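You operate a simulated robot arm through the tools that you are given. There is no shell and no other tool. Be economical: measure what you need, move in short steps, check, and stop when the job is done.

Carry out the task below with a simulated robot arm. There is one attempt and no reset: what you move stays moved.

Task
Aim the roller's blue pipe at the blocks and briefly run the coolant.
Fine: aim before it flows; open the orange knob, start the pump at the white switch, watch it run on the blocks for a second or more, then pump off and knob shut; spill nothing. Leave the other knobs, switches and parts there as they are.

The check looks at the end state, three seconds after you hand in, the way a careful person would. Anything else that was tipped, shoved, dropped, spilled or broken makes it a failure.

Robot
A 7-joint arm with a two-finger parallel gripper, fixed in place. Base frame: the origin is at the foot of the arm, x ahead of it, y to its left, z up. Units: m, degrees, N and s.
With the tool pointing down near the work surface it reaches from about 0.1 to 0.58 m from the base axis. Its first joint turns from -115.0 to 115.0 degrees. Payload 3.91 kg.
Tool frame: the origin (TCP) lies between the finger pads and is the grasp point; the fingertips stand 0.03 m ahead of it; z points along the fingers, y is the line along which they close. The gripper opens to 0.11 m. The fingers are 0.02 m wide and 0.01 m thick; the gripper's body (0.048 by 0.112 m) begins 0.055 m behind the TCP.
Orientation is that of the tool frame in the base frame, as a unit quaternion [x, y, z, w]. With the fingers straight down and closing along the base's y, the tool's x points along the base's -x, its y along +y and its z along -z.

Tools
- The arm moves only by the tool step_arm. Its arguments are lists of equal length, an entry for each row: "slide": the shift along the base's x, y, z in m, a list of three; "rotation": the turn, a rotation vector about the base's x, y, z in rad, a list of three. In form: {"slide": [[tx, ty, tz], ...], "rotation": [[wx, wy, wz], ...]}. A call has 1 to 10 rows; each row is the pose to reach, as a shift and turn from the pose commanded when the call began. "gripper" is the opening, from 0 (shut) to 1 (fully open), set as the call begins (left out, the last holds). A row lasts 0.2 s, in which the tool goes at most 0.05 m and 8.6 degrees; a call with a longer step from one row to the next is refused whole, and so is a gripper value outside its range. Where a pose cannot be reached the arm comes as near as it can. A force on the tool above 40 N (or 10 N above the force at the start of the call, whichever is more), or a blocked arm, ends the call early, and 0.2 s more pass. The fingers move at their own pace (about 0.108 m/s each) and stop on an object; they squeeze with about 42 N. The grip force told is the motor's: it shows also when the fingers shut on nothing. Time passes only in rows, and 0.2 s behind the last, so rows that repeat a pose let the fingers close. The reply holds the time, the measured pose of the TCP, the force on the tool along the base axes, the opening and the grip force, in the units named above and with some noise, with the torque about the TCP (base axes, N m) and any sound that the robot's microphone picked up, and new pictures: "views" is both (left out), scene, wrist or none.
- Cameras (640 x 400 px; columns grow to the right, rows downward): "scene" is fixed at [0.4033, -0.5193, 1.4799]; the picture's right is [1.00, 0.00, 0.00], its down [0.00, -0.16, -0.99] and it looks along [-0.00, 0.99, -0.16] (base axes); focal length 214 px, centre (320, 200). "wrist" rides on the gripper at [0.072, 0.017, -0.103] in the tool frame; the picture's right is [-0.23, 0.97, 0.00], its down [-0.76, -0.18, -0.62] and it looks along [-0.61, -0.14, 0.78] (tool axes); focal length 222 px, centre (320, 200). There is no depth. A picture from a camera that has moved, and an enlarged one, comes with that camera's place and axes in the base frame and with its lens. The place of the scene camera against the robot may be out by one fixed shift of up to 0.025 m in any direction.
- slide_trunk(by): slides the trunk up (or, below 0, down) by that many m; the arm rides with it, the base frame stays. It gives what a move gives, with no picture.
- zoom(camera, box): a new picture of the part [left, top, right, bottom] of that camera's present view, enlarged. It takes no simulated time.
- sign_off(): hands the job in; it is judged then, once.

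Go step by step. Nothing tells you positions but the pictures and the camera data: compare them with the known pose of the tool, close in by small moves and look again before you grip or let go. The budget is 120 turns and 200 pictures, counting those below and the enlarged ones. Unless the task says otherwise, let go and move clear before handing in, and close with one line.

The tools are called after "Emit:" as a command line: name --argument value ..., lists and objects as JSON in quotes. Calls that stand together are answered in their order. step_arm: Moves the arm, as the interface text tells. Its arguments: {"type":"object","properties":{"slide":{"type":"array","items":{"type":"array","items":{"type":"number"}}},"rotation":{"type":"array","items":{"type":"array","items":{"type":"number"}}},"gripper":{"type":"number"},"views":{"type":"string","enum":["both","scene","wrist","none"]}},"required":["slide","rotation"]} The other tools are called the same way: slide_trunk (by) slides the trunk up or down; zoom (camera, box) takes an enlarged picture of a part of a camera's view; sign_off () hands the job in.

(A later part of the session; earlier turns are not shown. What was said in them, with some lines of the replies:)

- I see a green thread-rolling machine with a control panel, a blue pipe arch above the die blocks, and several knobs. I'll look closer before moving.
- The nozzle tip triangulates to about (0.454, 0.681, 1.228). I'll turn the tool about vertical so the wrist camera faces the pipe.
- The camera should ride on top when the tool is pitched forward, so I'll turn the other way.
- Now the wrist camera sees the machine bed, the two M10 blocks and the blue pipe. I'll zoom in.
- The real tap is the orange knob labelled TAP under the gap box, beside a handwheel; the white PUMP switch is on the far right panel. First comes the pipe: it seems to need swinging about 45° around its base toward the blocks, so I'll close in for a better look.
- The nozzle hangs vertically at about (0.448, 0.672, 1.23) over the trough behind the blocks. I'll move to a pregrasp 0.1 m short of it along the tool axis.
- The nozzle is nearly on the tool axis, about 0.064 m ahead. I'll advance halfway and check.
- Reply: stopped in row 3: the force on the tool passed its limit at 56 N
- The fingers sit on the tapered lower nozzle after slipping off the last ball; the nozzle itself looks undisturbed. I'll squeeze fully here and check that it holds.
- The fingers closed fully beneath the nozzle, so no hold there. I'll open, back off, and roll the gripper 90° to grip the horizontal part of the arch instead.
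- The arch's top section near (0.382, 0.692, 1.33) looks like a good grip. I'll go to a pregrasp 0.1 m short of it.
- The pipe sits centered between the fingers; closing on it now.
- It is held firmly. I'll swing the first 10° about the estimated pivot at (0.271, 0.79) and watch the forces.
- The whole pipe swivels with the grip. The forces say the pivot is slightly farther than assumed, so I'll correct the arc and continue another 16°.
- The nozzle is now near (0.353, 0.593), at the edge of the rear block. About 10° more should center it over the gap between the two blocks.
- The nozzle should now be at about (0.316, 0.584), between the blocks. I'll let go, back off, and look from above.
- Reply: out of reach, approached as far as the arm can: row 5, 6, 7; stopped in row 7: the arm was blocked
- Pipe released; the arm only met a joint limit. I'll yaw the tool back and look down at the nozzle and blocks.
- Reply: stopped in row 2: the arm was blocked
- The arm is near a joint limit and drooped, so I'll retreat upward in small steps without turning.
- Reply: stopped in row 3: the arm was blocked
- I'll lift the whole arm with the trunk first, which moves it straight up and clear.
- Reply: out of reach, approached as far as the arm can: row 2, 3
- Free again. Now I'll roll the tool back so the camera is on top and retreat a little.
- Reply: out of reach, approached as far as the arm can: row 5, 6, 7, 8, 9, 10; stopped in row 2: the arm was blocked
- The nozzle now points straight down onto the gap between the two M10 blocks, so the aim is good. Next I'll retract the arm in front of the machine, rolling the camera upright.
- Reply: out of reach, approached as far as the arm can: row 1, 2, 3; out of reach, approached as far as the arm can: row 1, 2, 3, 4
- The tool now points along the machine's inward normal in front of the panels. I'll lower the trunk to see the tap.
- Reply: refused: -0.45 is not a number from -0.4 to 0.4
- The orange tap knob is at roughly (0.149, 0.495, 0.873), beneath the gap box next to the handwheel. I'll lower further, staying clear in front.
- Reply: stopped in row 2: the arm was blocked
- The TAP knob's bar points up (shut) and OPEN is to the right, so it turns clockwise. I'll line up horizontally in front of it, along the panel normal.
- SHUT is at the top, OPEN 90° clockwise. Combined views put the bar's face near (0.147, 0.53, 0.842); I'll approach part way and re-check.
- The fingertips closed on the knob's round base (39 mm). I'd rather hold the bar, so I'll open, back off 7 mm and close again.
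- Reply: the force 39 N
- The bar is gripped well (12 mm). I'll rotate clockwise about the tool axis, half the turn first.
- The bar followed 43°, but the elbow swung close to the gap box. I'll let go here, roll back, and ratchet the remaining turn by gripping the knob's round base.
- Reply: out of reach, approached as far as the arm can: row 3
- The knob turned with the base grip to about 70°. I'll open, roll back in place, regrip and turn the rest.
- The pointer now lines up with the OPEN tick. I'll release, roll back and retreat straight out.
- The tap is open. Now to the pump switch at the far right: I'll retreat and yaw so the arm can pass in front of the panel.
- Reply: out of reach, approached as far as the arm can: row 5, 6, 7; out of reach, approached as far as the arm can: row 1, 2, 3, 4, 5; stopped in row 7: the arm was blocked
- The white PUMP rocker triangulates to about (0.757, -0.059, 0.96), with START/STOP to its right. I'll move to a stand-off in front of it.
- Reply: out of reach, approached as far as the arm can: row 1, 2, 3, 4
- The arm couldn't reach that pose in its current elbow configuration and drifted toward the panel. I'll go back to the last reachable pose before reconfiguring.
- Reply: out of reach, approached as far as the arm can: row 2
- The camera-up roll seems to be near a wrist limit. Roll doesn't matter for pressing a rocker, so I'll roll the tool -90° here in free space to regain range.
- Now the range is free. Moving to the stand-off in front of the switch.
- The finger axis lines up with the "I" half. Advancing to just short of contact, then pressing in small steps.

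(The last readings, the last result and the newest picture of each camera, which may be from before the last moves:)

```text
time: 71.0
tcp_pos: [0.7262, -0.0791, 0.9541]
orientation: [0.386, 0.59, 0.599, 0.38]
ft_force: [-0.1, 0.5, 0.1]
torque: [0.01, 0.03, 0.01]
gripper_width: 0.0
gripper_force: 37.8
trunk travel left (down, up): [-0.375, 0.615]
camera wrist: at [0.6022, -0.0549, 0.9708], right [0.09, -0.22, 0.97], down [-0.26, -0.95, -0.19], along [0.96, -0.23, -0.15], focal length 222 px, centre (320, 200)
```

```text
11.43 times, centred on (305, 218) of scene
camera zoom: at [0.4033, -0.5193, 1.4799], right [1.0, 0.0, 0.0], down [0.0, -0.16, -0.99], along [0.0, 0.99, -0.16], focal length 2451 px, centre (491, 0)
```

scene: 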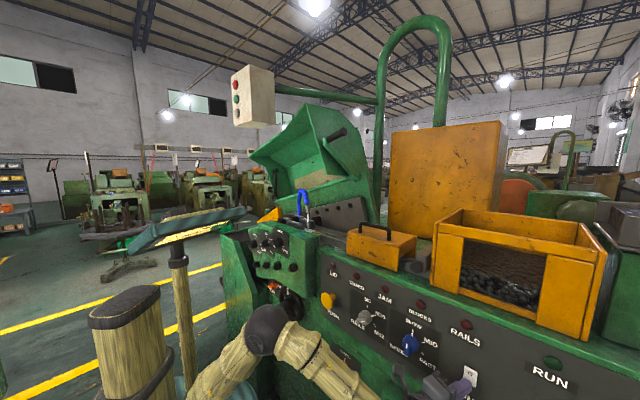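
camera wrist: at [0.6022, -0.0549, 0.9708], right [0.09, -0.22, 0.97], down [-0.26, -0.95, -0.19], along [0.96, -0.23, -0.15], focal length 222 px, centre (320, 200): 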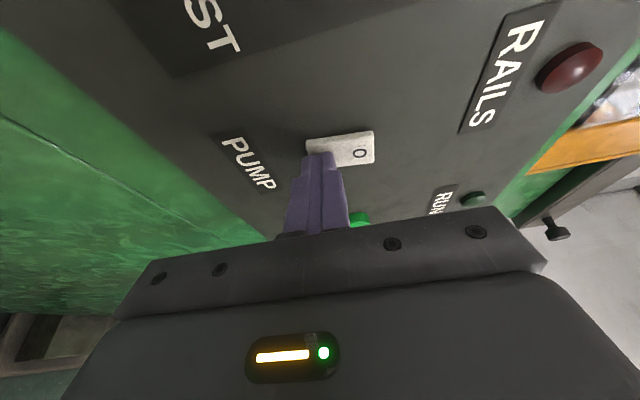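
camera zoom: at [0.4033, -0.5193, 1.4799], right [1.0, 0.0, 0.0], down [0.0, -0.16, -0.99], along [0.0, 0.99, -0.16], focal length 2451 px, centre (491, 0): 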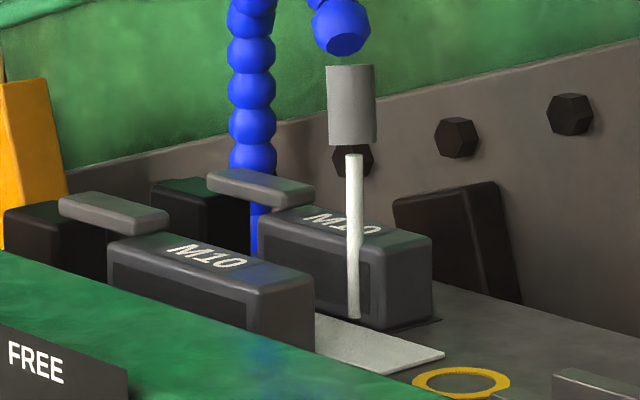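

Coolant is already flowing: the stream falls into the gap between the two blocks. I'll hold for a bit over a second and watch.

Emit:
step_arm --slide '[[0, 0, 0], [0, 0, 0], [0, 0, 0], [0, 0, 0]]' --rotation '[[0, 0, 0], [0, 0, 0], [0, 0, 0], [0, 0, 0]]' --views "scene"

Emit:
zoom --camera "scene" --box '[270, 190, 340, 240]'

Emit:
zoom --camera "wrist" --box '[240, 80, 420, 200]'

```text
time: 72.0
tcp_pos: [0.7261, -0.0783, 0.9549]
orientation: [0.386, 0.59, 0.599, 0.38]
ft_force: [-0.9, -0.3, -0.5]
torque: [-0.03, -0.01, -0.03]
gripper_width: 0.0
gripper_force: 37.6
trunk travel left (down, up): [-0.375, 0.615]
```

scene: 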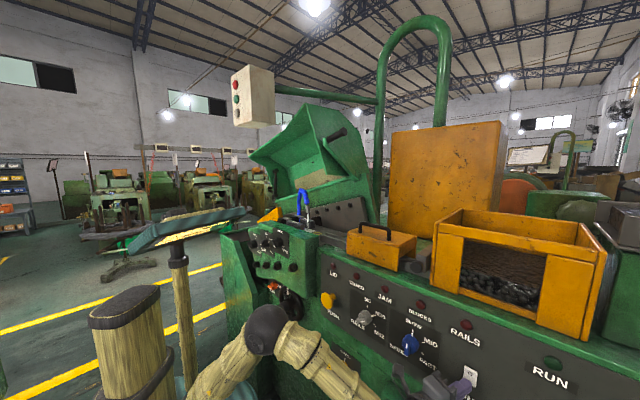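

```text
8.00 times, centred on (305, 215) of scene
camera zoom: at [0.4033, -0.5193, 1.4799], right [1.0, 0.0, 0.0], down [0.0, -0.16, -0.99], along [0.0, 0.99, -0.16], focal length 1716 px, centre (440, 80)
```

zoom: 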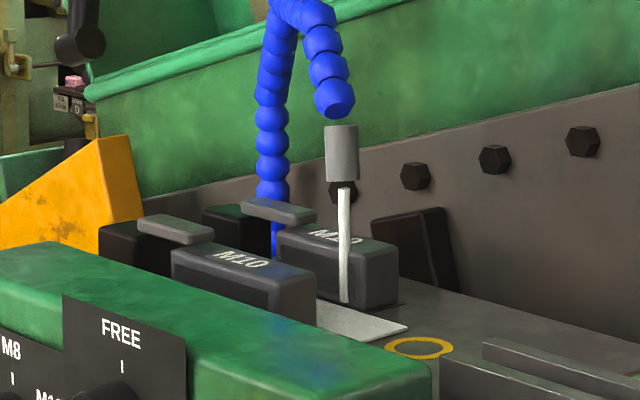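

```text
3.33 times, centred on (330, 140) of wrist
camera zoom: at [0.602, -0.055, 0.9709], right [0.09, -0.22, 0.97], down [-0.26, -0.95, -0.19], along [0.96, -0.23, -0.14], focal length 740 px, centre (287, 400)
```

zoom: 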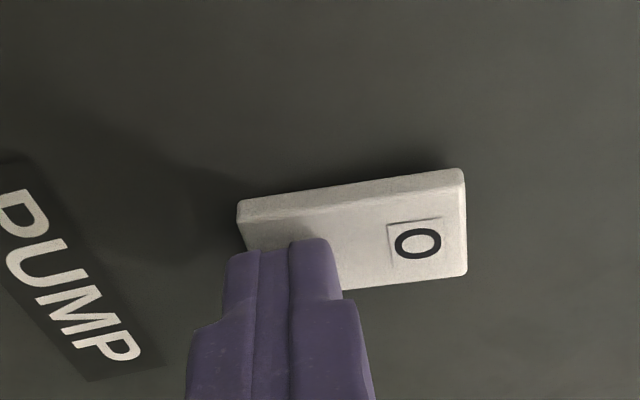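

It has run steadily onto the blocks for over a second. Now I'll press the "O" half to stop the pump.

Emit:
step_arm --slide '[[-0.018, -0.008, 0.004], [-0.018, -0.008, 0.025], [-0.002, -0.001, 0.025], [0.001, 0.0005, 0.025]]' --rotation '[[0, 0, 0], [0, 0, 0], [0, 0, 0], [0, 0, 0]]' --views "both"

Emit:
zoom --camera "scene" --box '[270, 190, 340, 240]'

Emit:
zoom --camera "wrist" --box '[240, 80, 420, 200]'

```text
time: 73.0
tcp_pos: [0.7244, -0.0769, 0.9802]
orientation: [0.387, 0.589, 0.599, 0.38]
ft_force: [-9.1, -1.8, -2.1]
torque: [-0.07, 0.08, 0.15]
gripper_width: 0.0002
gripper_force: 38.0
trunk travel left (down, up): [-0.375, 0.615]
camera wrist: at [0.6018, -0.055, 0.9965], right [0.09, -0.22, 0.97], down [-0.26, -0.95, -0.19], along [0.96, -0.23, -0.14], focal length 222 px, centre (320, 200)
```

scene: 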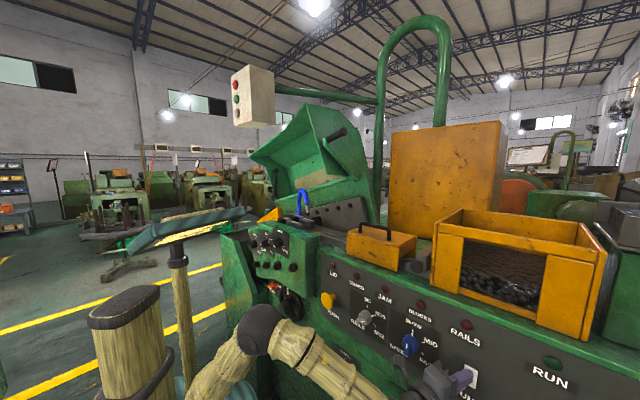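
wrist: 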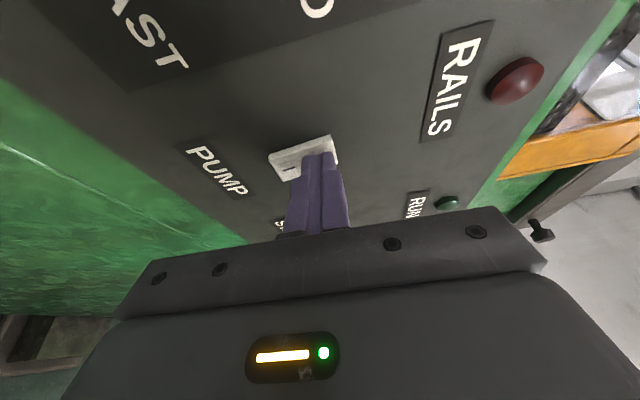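

```text
8.00 times, centred on (305, 215) of scene
camera zoom: at [0.4033, -0.5193, 1.4799], right [1.0, 0.0, 0.0], down [0.0, -0.16, -0.99], along [0.0, 0.99, -0.16], focal length 1716 px, centre (440, 80)
```

zoom: 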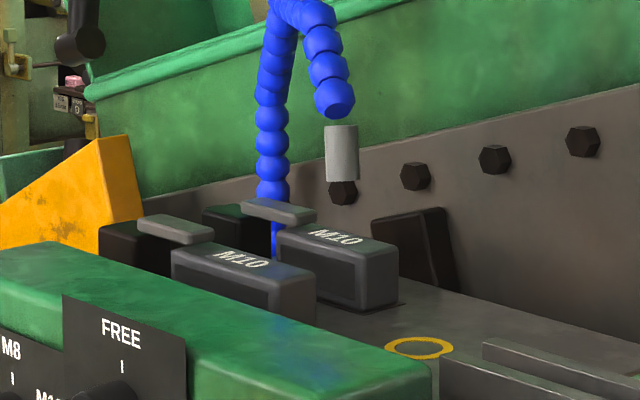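

```text
3.33 times, centred on (330, 140) of wrist
camera zoom: at [0.6018, -0.055, 0.9965], right [0.09, -0.22, 0.97], down [-0.26, -0.95, -0.19], along [0.96, -0.23, -0.14], focal length 740 px, centre (287, 400)
```

zoom: 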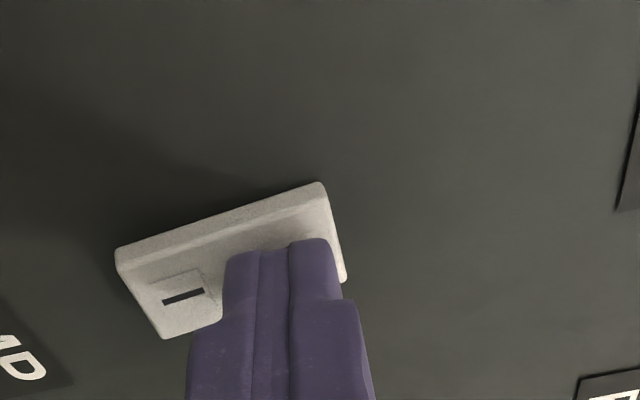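

Pump off, the stream stopped and nothing is left on the bed. I'll retreat from the switch and check it.

Emit:
step_arm --slide '[[-0.03, -0.015, 0], [-0.06, -0.035, 0], [-0.08, -0.05, 0]]' --rotation '[[0, 0, 0], [0, 0, 0], [0, 0, 0]]' --views "wrist"

Emit:
zoom --camera "scene" --box '[420, 330, 513, 400]'

```text
time: 73.8
tcp_pos: [0.6472, -0.1266, 0.9787]
orientation: [0.387, 0.588, 0.599, 0.381]
ft_force: [0.0, -0.4, -0.3]
torque: [0.01, 0.01, 0.01]
gripper_width: 0.0
gripper_force: 37.7
trunk travel left (down, up): [-0.375, 0.615]
camera wrist: at [0.5221, -0.1041, 0.9963], right [0.09, -0.22, 0.97], down [-0.25, -0.95, -0.19], along [0.96, -0.23, -0.14], focal length 222 px, centre (320, 200)
```

wrist: 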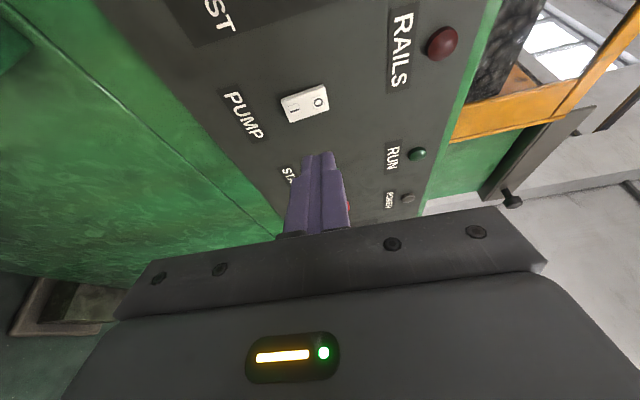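

```text
5.71 times, centred on (466, 365) of scene
camera zoom: at [0.4033, -0.5193, 1.4799], right [1.0, 0.0, 0.0], down [0.0, -0.16, -0.99], along [0.0, 0.99, -0.16], focal length 1226 px, centre (-517, -743)
```

zoom: 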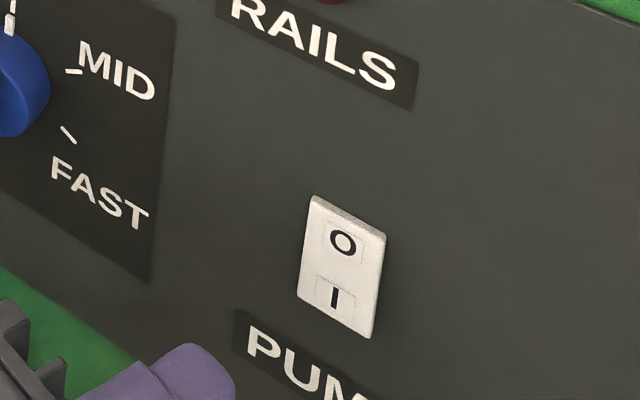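

The switch is back to off as at the start. Now I return to the tap along the earlier path.

Emit:
step_arm --slide '[[-0.035, 0.0, 0], [-0.07, 0.02, 0.01], [-0.105, 0.05, 0.02], [-0.14, 0.08, 0.03], [-0.175, 0.11, 0.03], [-0.21, 0.145, 0.03], [-0.245, 0.175, 0.03]]' --rotation '[[0, 0, -0.1], [0, 0, -0.22], [0, 0, -0.34], [0, 0, -0.46], [0, 0, -0.56], [0, 0, -0.62], [0, 0, -0.66]]'

```text
time: 75.4
tcp_pos: [0.4211, 0.0503, 1.0012]
orientation: [0.556, 0.432, 0.44, 0.558]
ft_force: [0.1, 0.5, 0.7]
torque: [0.03, 0.02, -0.04]
gripper_width: 0.0002
gripper_force: 37.8
out of reach, approached as far as the arm can: row 6, 7
trunk travel left (down, up): [-0.375, 0.615]
camera wrist: at [0.3384, 0.1463, 1.0162], right [-0.07, -0.23, 0.97], down [-0.79, -0.59, -0.19], along [0.61, -0.78, -0.14], focal length 222 px, centre (320, 200)
```

scene: 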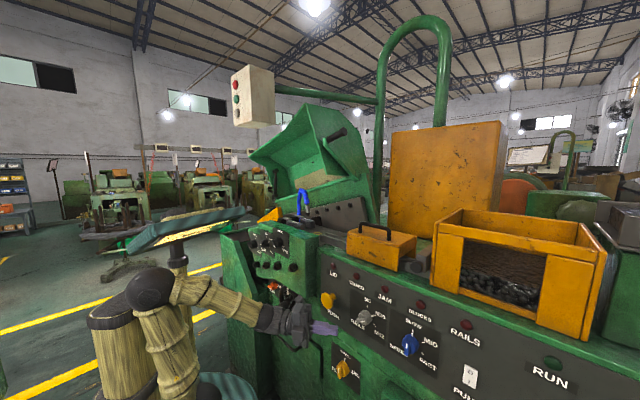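
wrist: 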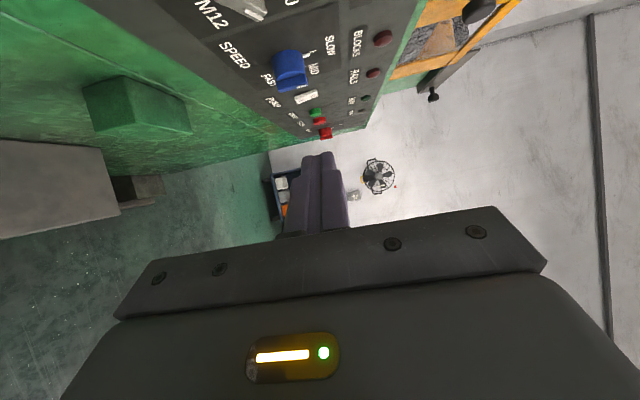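

Folded-arm limit again; lowering the trunk gives more room and brings the tool to the tap's height.

Emit:
slide_trunk --by -0.18

Emit:
step_arm --slide '[[-0.03, 0.02, 0.02], [-0.06, 0.045, 0.04], [-0.09, 0.075, 0.06], [-0.12, 0.105, 0.08], [-0.15, 0.135, 0.1]]' --rotation '[[0, 0, 0], [0, 0, 0], [0, 0, 0], [0, 0, 0.05], [0, 0, 0.1]]'

```text
time: 77.6
tcp_pos: [0.4184, 0.0531, 0.9499]
orientation: [0.557, 0.456, 0.421, 0.552]
ft_force: [1.0, 0.0, 0.6]
torque: [-0.01, -0.01, -0.01]
gripper_width: 0.0001
gripper_force: 37.5
trunk travel left (down, up): [-0.338, 0.652]
stopped: the arm was blocked; the commanded pose is now the measured one
```

```text
time: 78.8
tcp_pos: [0.265, 0.1915, 1.0377]
orientation: [0.534, 0.481, 0.449, 0.53]
ft_force: [-0.4, 0.1, 0.2]
torque: [0.02, -0.02, -0.02]
gripper_width: 0.0001
gripper_force: 37.3
out of reach, approached as far as the arm can: row 1, 2, 3, 4
trunk travel left (down, up): [-0.338, 0.652]
camera wrist: at [0.1738, 0.2773, 1.0551], right [0.01, -0.2, 0.98], down [-0.72, -0.68, -0.13], along [0.69, -0.71, -0.15], focal length 222 px, centre (320, 200)
```

scene: 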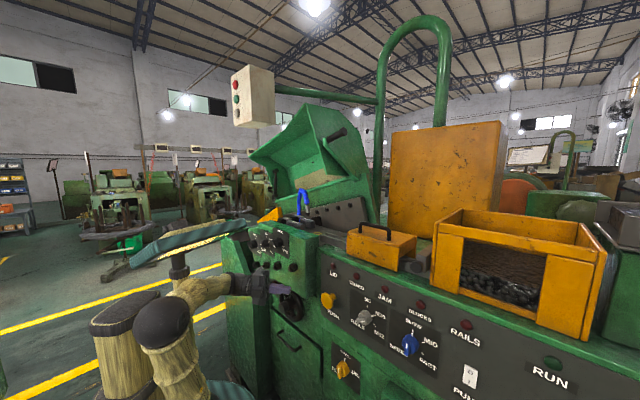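
wrist: 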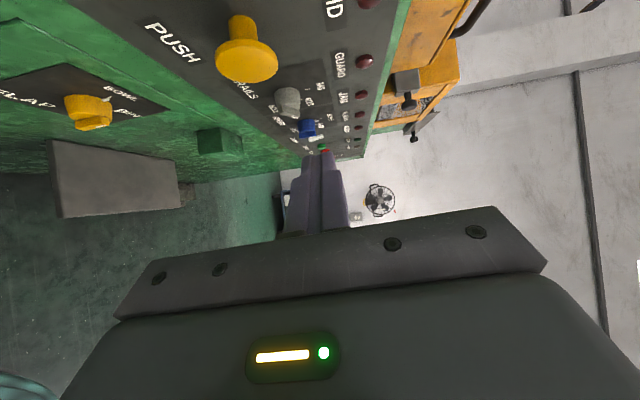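

Emit:
step_arm --slide '[[-0.035, 0.028, -0.02], [-0.07, 0.056, -0.04], [-0.105, 0.084, -0.06], [-0.14, 0.112, -0.08], [-0.17, 0.14, -0.1]]' --rotation '[[0, 0, 0.05], [0, 0, 0.12], [0, 0, 0.2], [0, 0, 0.28], [0, 0, 0.36]]'

```text
time: 80.0
tcp_pos: [0.1204, 0.3237, 0.9368]
orientation: [0.458, 0.554, 0.52, 0.463]
ft_force: [-0.2, -0.2, 0.4]
torque: [0.0, -0.01, 0.07]
gripper_width: 0.0
gripper_force: 38.1
trunk travel left (down, up): [-0.338, 0.652]
camera wrist: at [0.0072, 0.3823, 0.955], right [0.06, -0.19, 0.98], down [-0.5, -0.85, -0.13], along [0.86, -0.49, -0.15], focal length 222 px, centre (320, 200)
```

scene: 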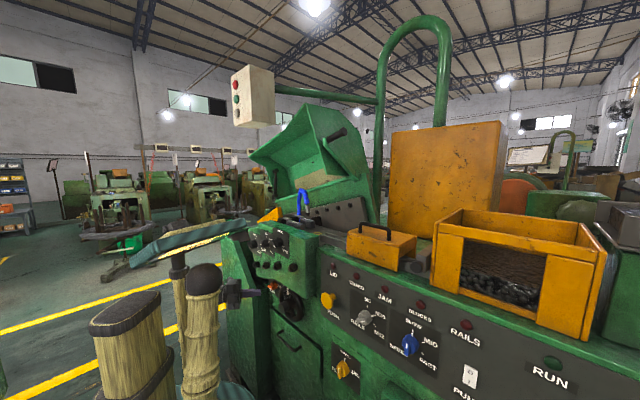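
wrist: 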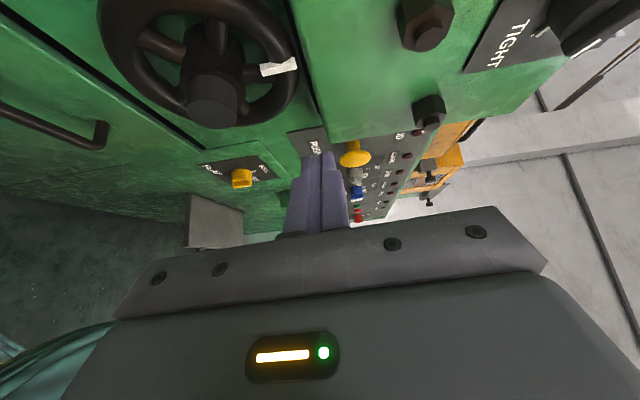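

Emit:
step_arm --slide '[[-0.02, 0.02, -0.02], [-0.04, 0.04, -0.04], [-0.055, 0.06, -0.06], [-0.06, 0.075, -0.075], [-0.06, 0.085, -0.09]]' --rotation '[[0, 0, 0.14], [0, 0, 0.28], [0, 0, 0.42], [0, 0, 0.56], [0, 0, 0.7]]'

Emit:
zoom --camera "scene" --box '[205, 255, 317, 325]'

```text
time: 81.2
tcp_pos: [0.0356, 0.4121, 0.8498]
orientation: [0.213, 0.687, 0.657, 0.227]
ft_force: [-0.7, 0.2, 1.1]
torque: [0.01, 0.0, -0.01]
gripper_width: 0.0
gripper_force: 37.3
trunk travel left (down, up): [-0.338, 0.652]
camera wrist: at [-0.0844, 0.3734, 0.8669], right [0.18, -0.09, 0.98], down [0.24, -0.96, -0.13], along [0.95, 0.26, -0.15], focal length 222 px, centre (320, 200)
```

scene: 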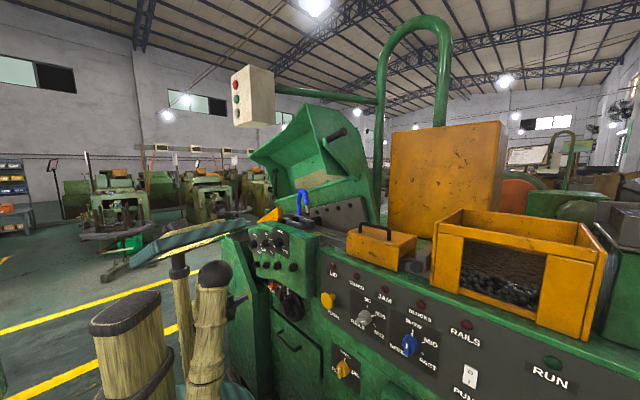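
wrist: 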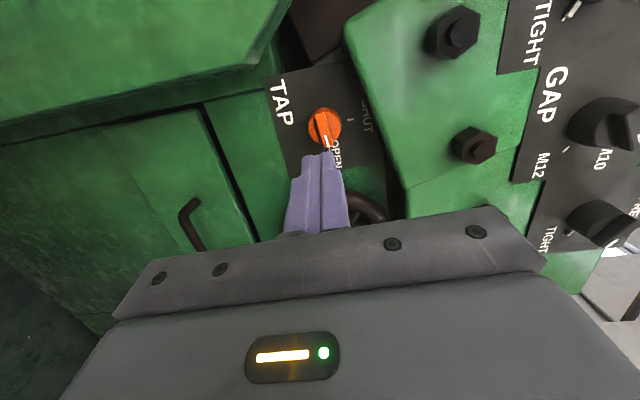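

```text
5.71 times, centred on (261, 290) of scene
camera zoom: at [0.4033, -0.5193, 1.4799], right [1.0, 0.0, 0.0], down [0.0, -0.16, -0.99], along [0.0, 0.99, -0.16], focal length 1226 px, centre (657, -314)
```

zoom: 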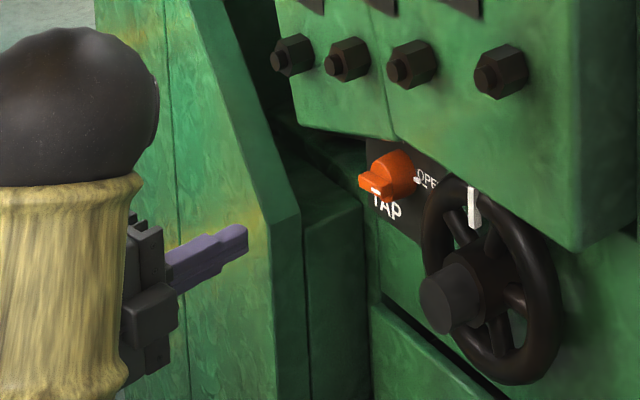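

The bar is horizontal now and the tool's closing axis is vertical, which suits it. I'll approach with the fingers open, straddling the bar.

Emit:
step_arm --slide '[[0.02, 0.018, -0.001], [0.042, 0.038, -0.003], [0.062, 0.057, -0.004]]' --rotation '[[0, 0, -0.03], [0, 0, -0.06], [0, 0, -0.087]]' --gripper 0.4

Emit:
zoom --camera "wrist" --box '[240, 80, 400, 200]'

Emit:
zoom --camera "scene" --box '[205, 255, 317, 325]'

```text
time: 82.0
tcp_pos: [0.0977, 0.47, 0.8458]
orientation: [0.246, 0.676, 0.645, 0.258]
ft_force: [-0.5, -0.7, 0.2]
torque: [-0.01, 0.01, 0.01]
gripper_width: 0.044
gripper_force: 0.0
trunk travel left (down, up): [-0.338, 0.652]
camera wrist: at [-0.025, 0.442, 0.8625], right [0.17, -0.11, 0.98], down [0.15, -0.98, -0.13], along [0.97, 0.17, -0.15], focal length 222 px, centre (320, 200)
```

scene: 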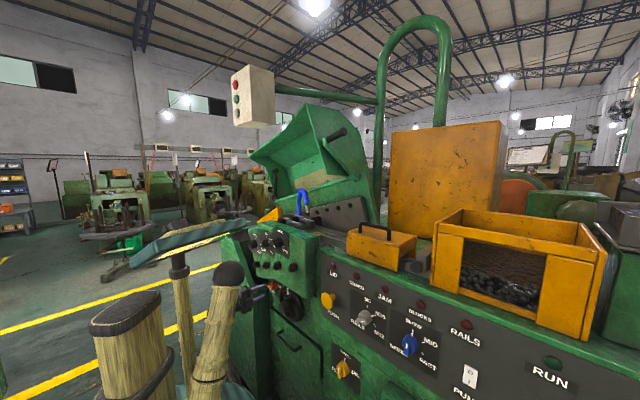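
wrist: 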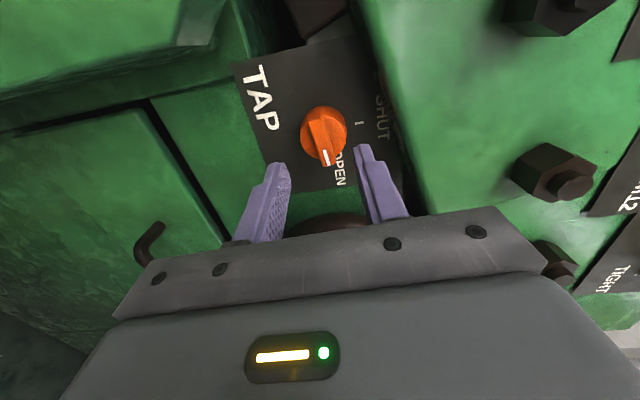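

```text
3.33 times, centred on (320, 140) of wrist
camera zoom: at [-0.025, 0.442, 0.8625], right [0.17, -0.11, 0.98], down [0.15, -0.98, -0.13], along [0.97, 0.17, -0.15], focal length 740 px, centre (320, 400)
```

zoom: 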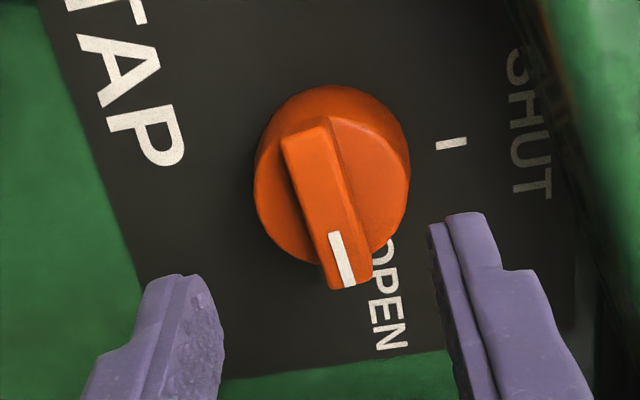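

```text
5.71 times, centred on (261, 290) of scene
camera zoom: at [0.4033, -0.5193, 1.4799], right [1.0, 0.0, 0.0], down [0.0, -0.16, -0.99], along [0.0, 0.99, -0.16], focal length 1226 px, centre (657, -314)
```

zoom: 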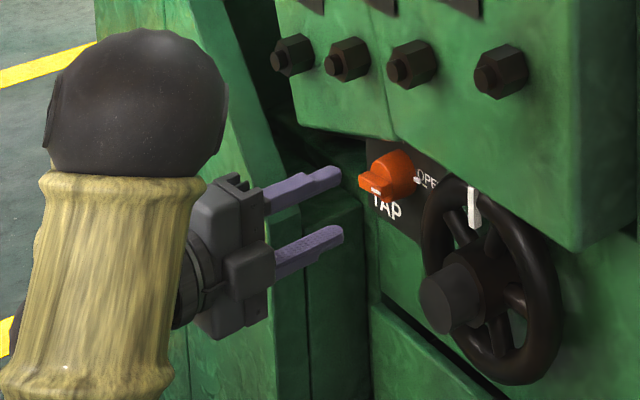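

Emit:
step_arm --slide '[[0.014, 0.015, 0.0005], [0.0265, 0.0297, 0.001]]' --rotation '[[0, 0, 0], [0, 0, 0]]' --views "wrist"

Emit:
zoom --camera "wrist" --box '[240, 100, 400, 220]'

```text
time: 82.6
tcp_pos: [0.1247, 0.4992, 0.8454]
orientation: [0.247, 0.676, 0.645, 0.259]
ft_force: [0.4, 0.2, 0.0]
torque: [0.03, 0.01, 0.0]
gripper_width: 0.0443
gripper_force: 0.1
trunk travel left (down, up): [-0.338, 0.652]
camera wrist: at [0.0022, 0.4721, 0.8636], right [0.17, -0.11, 0.98], down [0.15, -0.98, -0.13], along [0.97, 0.17, -0.15], focal length 222 px, centre (320, 200)
```

wrist: 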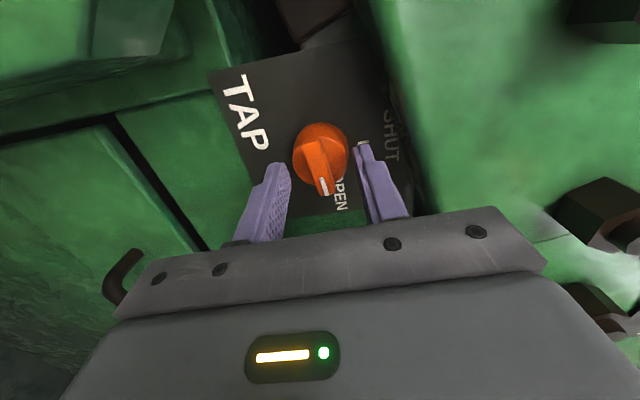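

```text
3.33 times, centred on (320, 160) of wrist
camera zoom: at [0.0022, 0.4721, 0.8636], right [0.17, -0.11, 0.98], down [0.15, -0.98, -0.13], along [0.97, 0.17, -0.15], focal length 740 px, centre (320, 333)
```

zoom: 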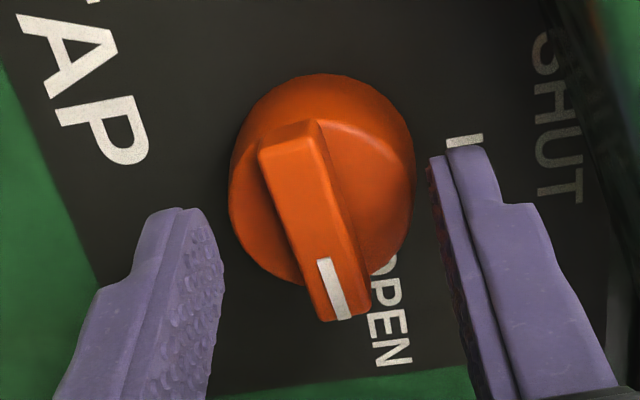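

Emit:
step_arm --slide '[[0.0008, 0.001, 0], [0.0008, 0.001, 0], [0.0008, 0.001, 0]]' --rotation '[[0, 0, 0], [0, 0, 0], [0, 0, 0]]' --gripper 0.05 --views "wrist"

Emit:
zoom --camera "wrist" --box '[240, 100, 400, 220]'

```text
time: 83.4
tcp_pos: [0.1255, 0.4999, 0.8465]
orientation: [0.246, 0.676, 0.645, 0.258]
ft_force: [-3.0, -5.5, -6.2]
torque: [0.27, -0.25, 0.28]
gripper_width: 0.0121
gripper_force: 44.8
trunk travel left (down, up): [-0.338, 0.652]
camera wrist: at [0.0026, 0.4728, 0.8631], right [0.17, -0.1, 0.98], down [0.15, -0.98, -0.13], along [0.97, 0.17, -0.15], focal length 222 px, centre (320, 200)
```

wrist: 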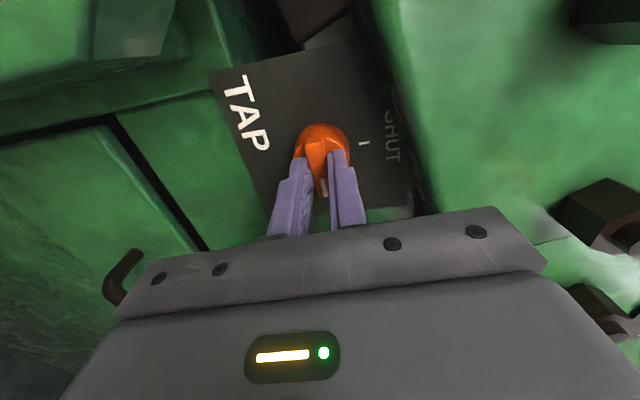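

```text
3.33 times, centred on (320, 160) of wrist
camera zoom: at [0.0026, 0.4728, 0.8631], right [0.17, -0.1, 0.98], down [0.15, -0.98, -0.13], along [0.97, 0.17, -0.15], focal length 740 px, centre (320, 333)
```

zoom: 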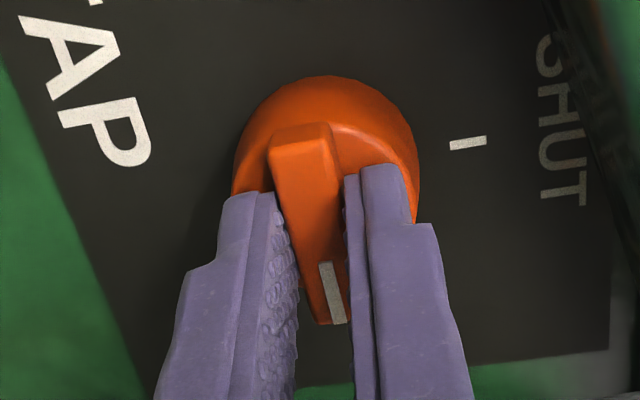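

Gripped on the bar. Turning counter-clockwise, first half.

Emit:
step_arm --slide '[[0, 0, 0], [0, 0, 0], [0, 0, 0], [0, 0, 0], [0, 0, 0]]' --rotation '[[-0.0987, -0.1103, 0.004], [-0.1974, -0.2205, 0.009], [-0.296, -0.331, 0.013], [-0.395, -0.441, 0.018], [-0.4936, -0.5513, 0.022]]'

Emit:
zoom --camera "wrist" --box '[240, 100, 400, 220]'

Emit:
zoom --camera "scene" --box '[205, 255, 317, 325]'

```text
time: 84.6
tcp_pos: [0.1259, 0.5008, 0.8448]
orientation: [-0.014, 0.72, 0.506, 0.476]
ft_force: [-7.2, -15.0, -17.0]
torque: [-0.97, 0.9, 0.22]
gripper_width: 0.012
gripper_force: 44.2
trunk travel left (down, up): [-0.338, 0.652]
camera wrist: at [0.0084, 0.4654, 0.8093], right [-0.37, 0.37, 0.85], down [0.09, -0.9, 0.43], along [0.93, 0.23, 0.3], focal length 222 px, centre (320, 200)
```

scene: 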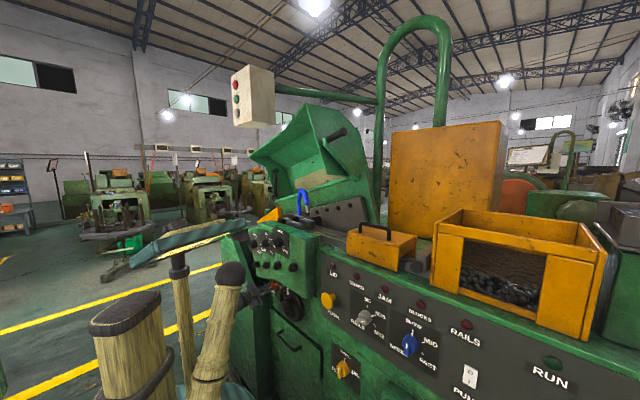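
wrist: 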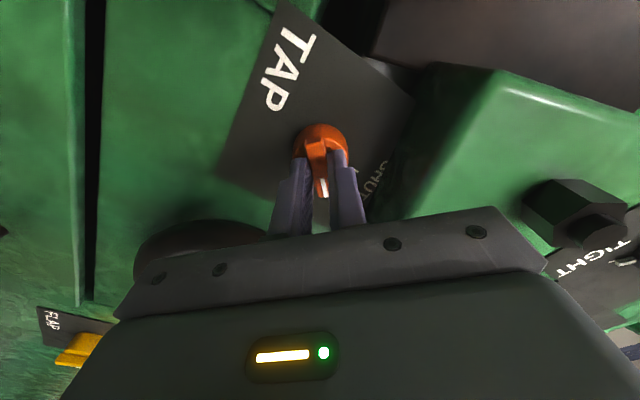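

```text
3.33 times, centred on (320, 160) of wrist
camera zoom: at [0.0084, 0.4654, 0.8093], right [-0.37, 0.37, 0.85], down [0.09, -0.9, 0.43], along [0.93, 0.23, 0.3], focal length 740 px, centre (320, 333)
```

zoom: 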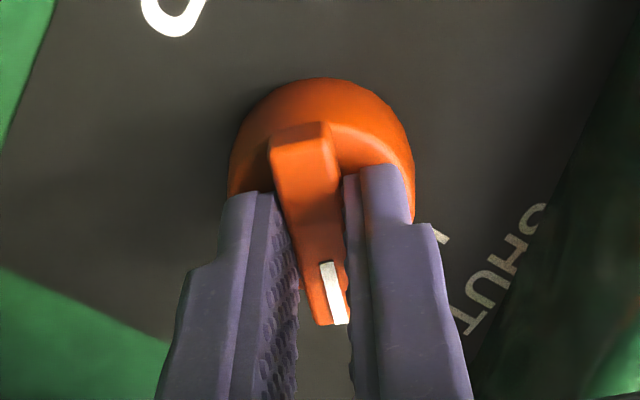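

```text
5.71 times, centred on (261, 290) of scene
camera zoom: at [0.4033, -0.5193, 1.4799], right [1.0, 0.0, 0.0], down [0.0, -0.16, -0.99], along [0.0, 0.99, -0.16], focal length 1226 px, centre (657, -314)
```

zoom: 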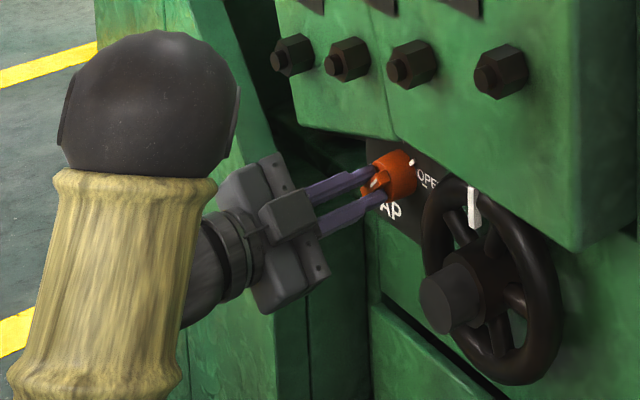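

Emit:
step_arm --slide '[[-0.0005, -0.001, -0.001], [-0.001, -0.001, -0.002], [-0.001, -0.001, -0.002], [-0.001, -0.001, -0.002], [-0.001, -0.001, -0.002]]' --rotation '[[-0.0987, -0.1103, 0.004], [-0.1974, -0.2205, 0.009], [-0.296, -0.331, 0.013], [-0.395, -0.441, 0.018], [-0.4936, -0.5513, 0.022]]'

Emit:
zoom --camera "wrist" --box '[240, 80, 400, 200]'

Emit:
zoom --camera "scene" --box '[245, 265, 301, 300]'

```text
time: 85.8
tcp_pos: [0.1272, 0.5006, 0.8442]
orientation: [-0.271, 0.664, 0.3, 0.629]
ft_force: [5.5, -0.4, -2.2]
torque: [-0.84, 0.82, -0.54]
gripper_width: 0.0121
gripper_force: 45.3
trunk travel left (down, up): [-0.338, 0.652]
camera wrist: at [0.04, 0.4362, 0.7753], right [-0.71, 0.65, 0.28], down [-0.24, -0.59, 0.77], along [0.67, 0.47, 0.58], focal length 222 px, centre (320, 200)
```

scene: 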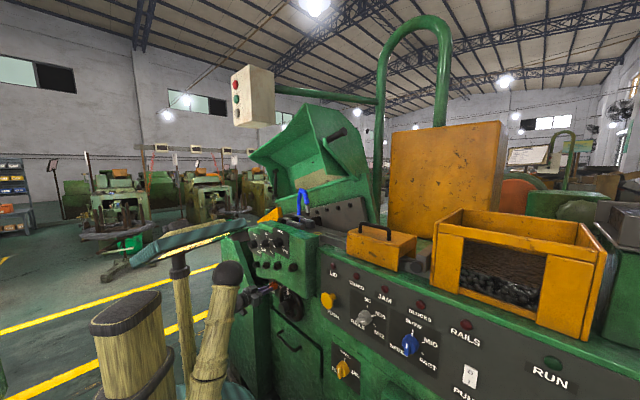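
wrist: 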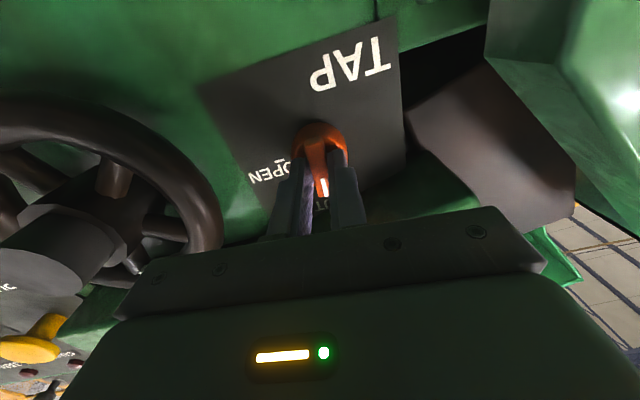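

```text
3.33 times, centred on (320, 140) of wrist
camera zoom: at [0.04, 0.4362, 0.7753], right [-0.71, 0.65, 0.28], down [-0.24, -0.59, 0.77], along [0.67, 0.47, 0.58], focal length 740 px, centre (320, 400)
```

zoom: 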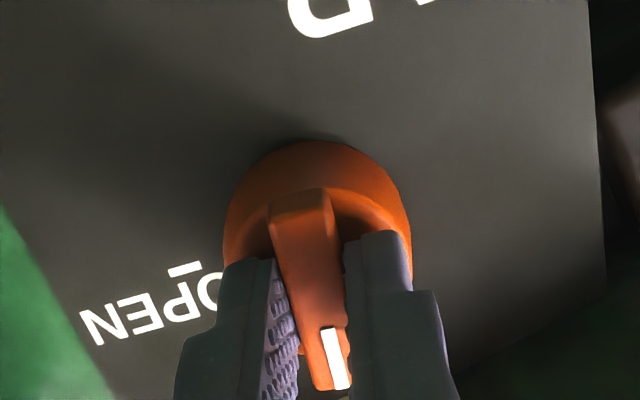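

```text
11.43 times, centred on (273, 282) of scene
camera zoom: at [0.4033, -0.5193, 1.4799], right [1.0, 0.0, 0.0], down [0.0, -0.16, -0.99], along [0.0, 0.99, -0.16], focal length 2451 px, centre (857, -743)
```

zoom: 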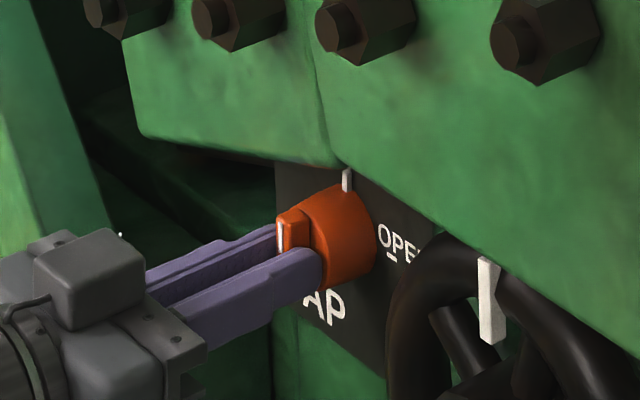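

Nearly back at SHUT; about 4° remain. I'll finish the turn and compare with the tick.

Emit:
step_arm --slide '[[0, 0, 0], [0, 0, 0]]' --rotation '[[-0.047, -0.052, 0.002], [-0.06, -0.067, 0.003]]' --views "none"

Emit:
step_arm --slide '[[0, 0, 0], [0, 0, 0], [-0.015, -0.017, 0], [-0.035, -0.039, 0], [-0.05, -0.056, 0]]' --rotation '[[0, 0, 0], [0, 0, 0], [0, 0, 0], [0, 0, 0], [0, 0, 0]]' --gripper 0.4

Emit:
zoom --camera "wrist" --box '[220, 50, 380, 170]'

Emit:
zoom --camera "scene" --box '[245, 265, 301, 300]'

```text
time: 86.4
tcp_pos: [0.1256, 0.5, 0.8443]
orientation: [-0.301, 0.651, 0.273, 0.641]
ft_force: [8.0, -0.4, 1.5]
torque: [-0.19, 0.87, -0.65]
gripper_width: 0.012
gripper_force: 44.7
trunk travel left (down, up): [-0.338, 0.652]
```

```text
time: 87.6
tcp_pos: [0.0743, 0.4441, 0.8433]
orientation: [-0.302, 0.651, 0.273, 0.641]
ft_force: [-0.5, -0.5, 0.1]
torque: [0.0, -0.01, 0.0]
gripper_width: 0.0443
gripper_force: 0.0
trunk travel left (down, up): [-0.338, 0.652]
camera wrist: at [-0.007, 0.3759, 0.7737], right [-0.72, 0.66, 0.2], down [-0.29, -0.55, 0.78], along [0.63, 0.51, 0.59], focal length 222 px, centre (320, 200)
```

scene: 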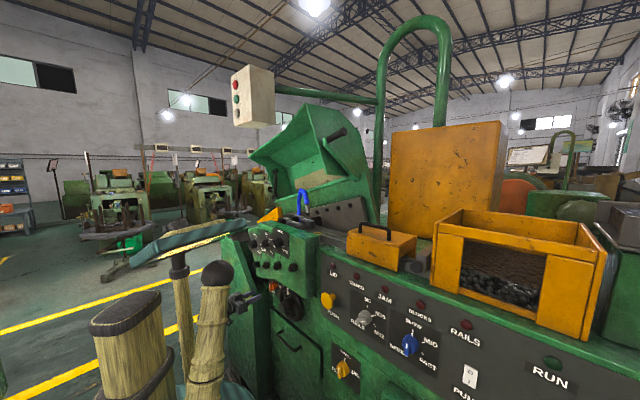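
wrist: 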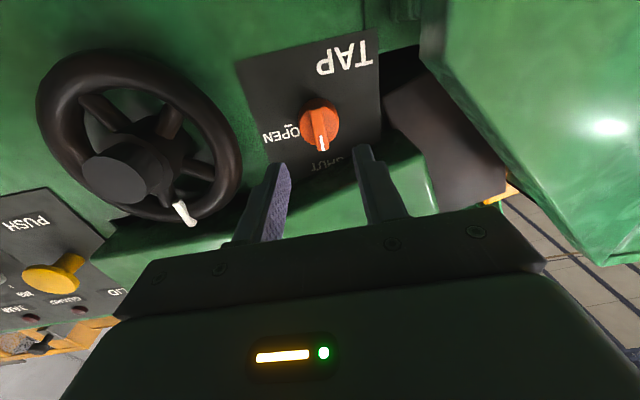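

```text
3.33 times, centred on (300, 110) of wrist
camera zoom: at [-0.007, 0.3759, 0.7737], right [-0.72, 0.66, 0.2], down [-0.29, -0.55, 0.78], along [0.63, 0.51, 0.59], focal length 740 px, centre (387, 500)
```

zoom: 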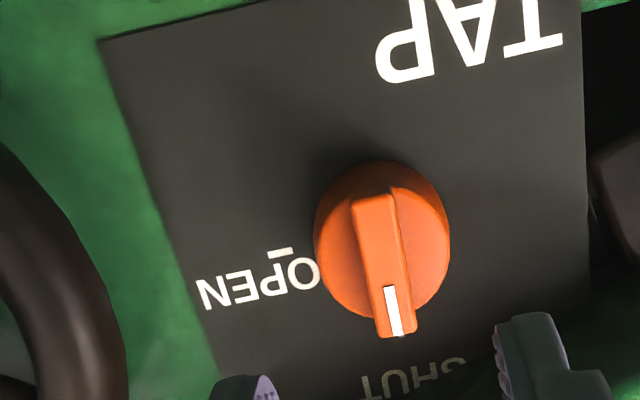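

```text
11.43 times, centred on (273, 282) of scene
camera zoom: at [0.4033, -0.5193, 1.4799], right [1.0, 0.0, 0.0], down [0.0, -0.16, -0.99], along [0.0, 0.99, -0.16], focal length 2451 px, centre (857, -743)
```

zoom: 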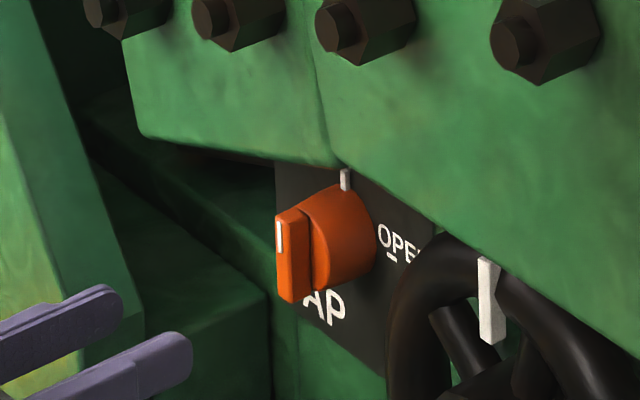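

The tap is shut, with its bar vertical at the SHUT tick. I'll back further clear and do a final check of the whole machine.

Emit:
step_arm --slide '[[-0.015, -0.02, 0], [-0.025, -0.04, 0], [-0.03, -0.06, 0.01]]' --rotation '[[0, 0, 0], [0, 0, 0], [0, 0, 0]]' --views "scene"

Emit:
zoom --camera "scene" --box '[230, 170, 390, 270]'

Emit:
zoom --camera "scene" --box '[310, 250, 590, 400]'

Emit:
zoom --camera "scene" --box '[240, 225, 330, 295]'

```text
time: 88.4
tcp_pos: [0.0621, 0.3904, 0.8424]
orientation: [-0.295, 0.663, 0.246, 0.643]
ft_force: [-0.8, 0.0, 0.0]
torque: [0.02, 0.01, 0.03]
gripper_width: 0.044
gripper_force: 0.0
trunk travel left (down, up): [-0.338, 0.652]
```

scene: 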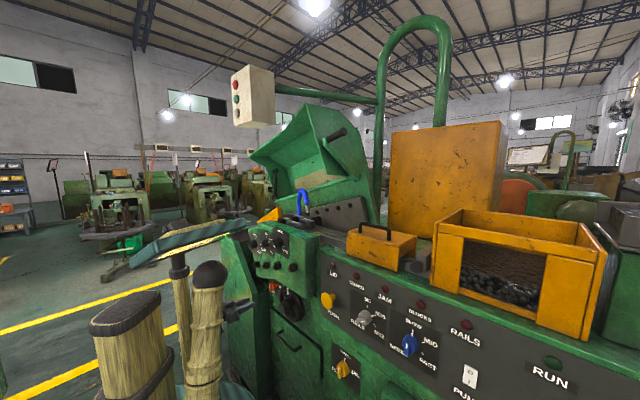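

```text
4.00 times, centred on (310, 220) of scene
camera zoom: at [0.4033, -0.5193, 1.4799], right [1.0, 0.0, 0.0], down [0.0, -0.16, -0.99], along [0.0, 0.99, -0.16], focal length 858 px, centre (360, 120)
```

zoom: 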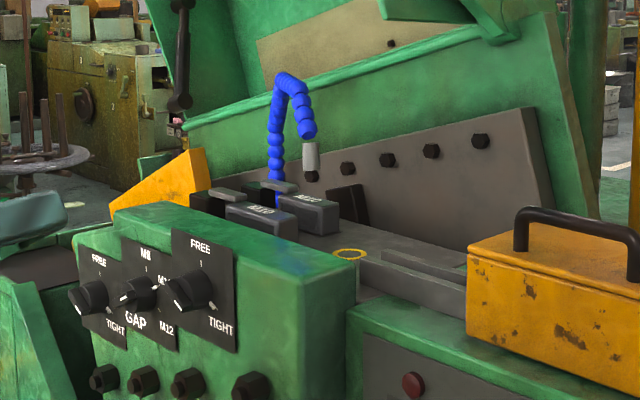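

```text
2.29 times, centred on (450, 325) of scene
camera zoom: at [0.4033, -0.5193, 1.4799], right [1.0, 0.0, 0.0], down [0.0, -0.16, -0.99], along [0.0, 0.99, -0.16], focal length 490 px, centre (23, -86)
```

zoom: 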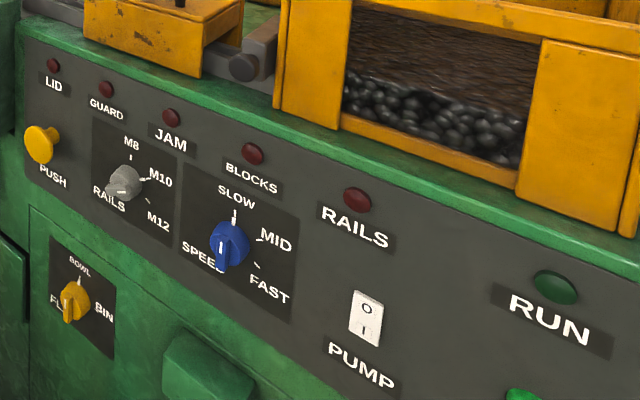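

```text
5.71 times, centred on (285, 260) of scene
camera zoom: at [0.4033, -0.5193, 1.4799], right [1.0, 0.0, 0.0], down [0.0, -0.16, -0.99], along [0.0, 0.99, -0.16], focal length 1226 px, centre (520, -143)
```

zoom: 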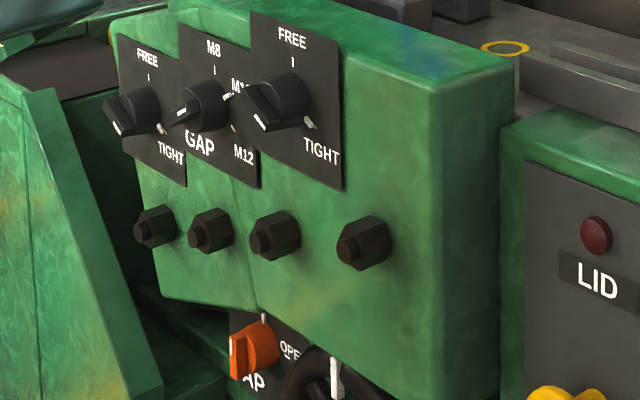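

Everything matches the start except the aimed pipe. The pump is off, the tap is shut, nothing is spilled and the arm is clear, so I'm handing in.

Emit:
sign_off

```text
The job is handed in.
```

The blue pipe now points straight down into the gap between the two M10 blocks. Coolant ran there for about two seconds, then I switched the pump off and shut the orange tap, with no spill visible and the other controls looking as they did at the start.
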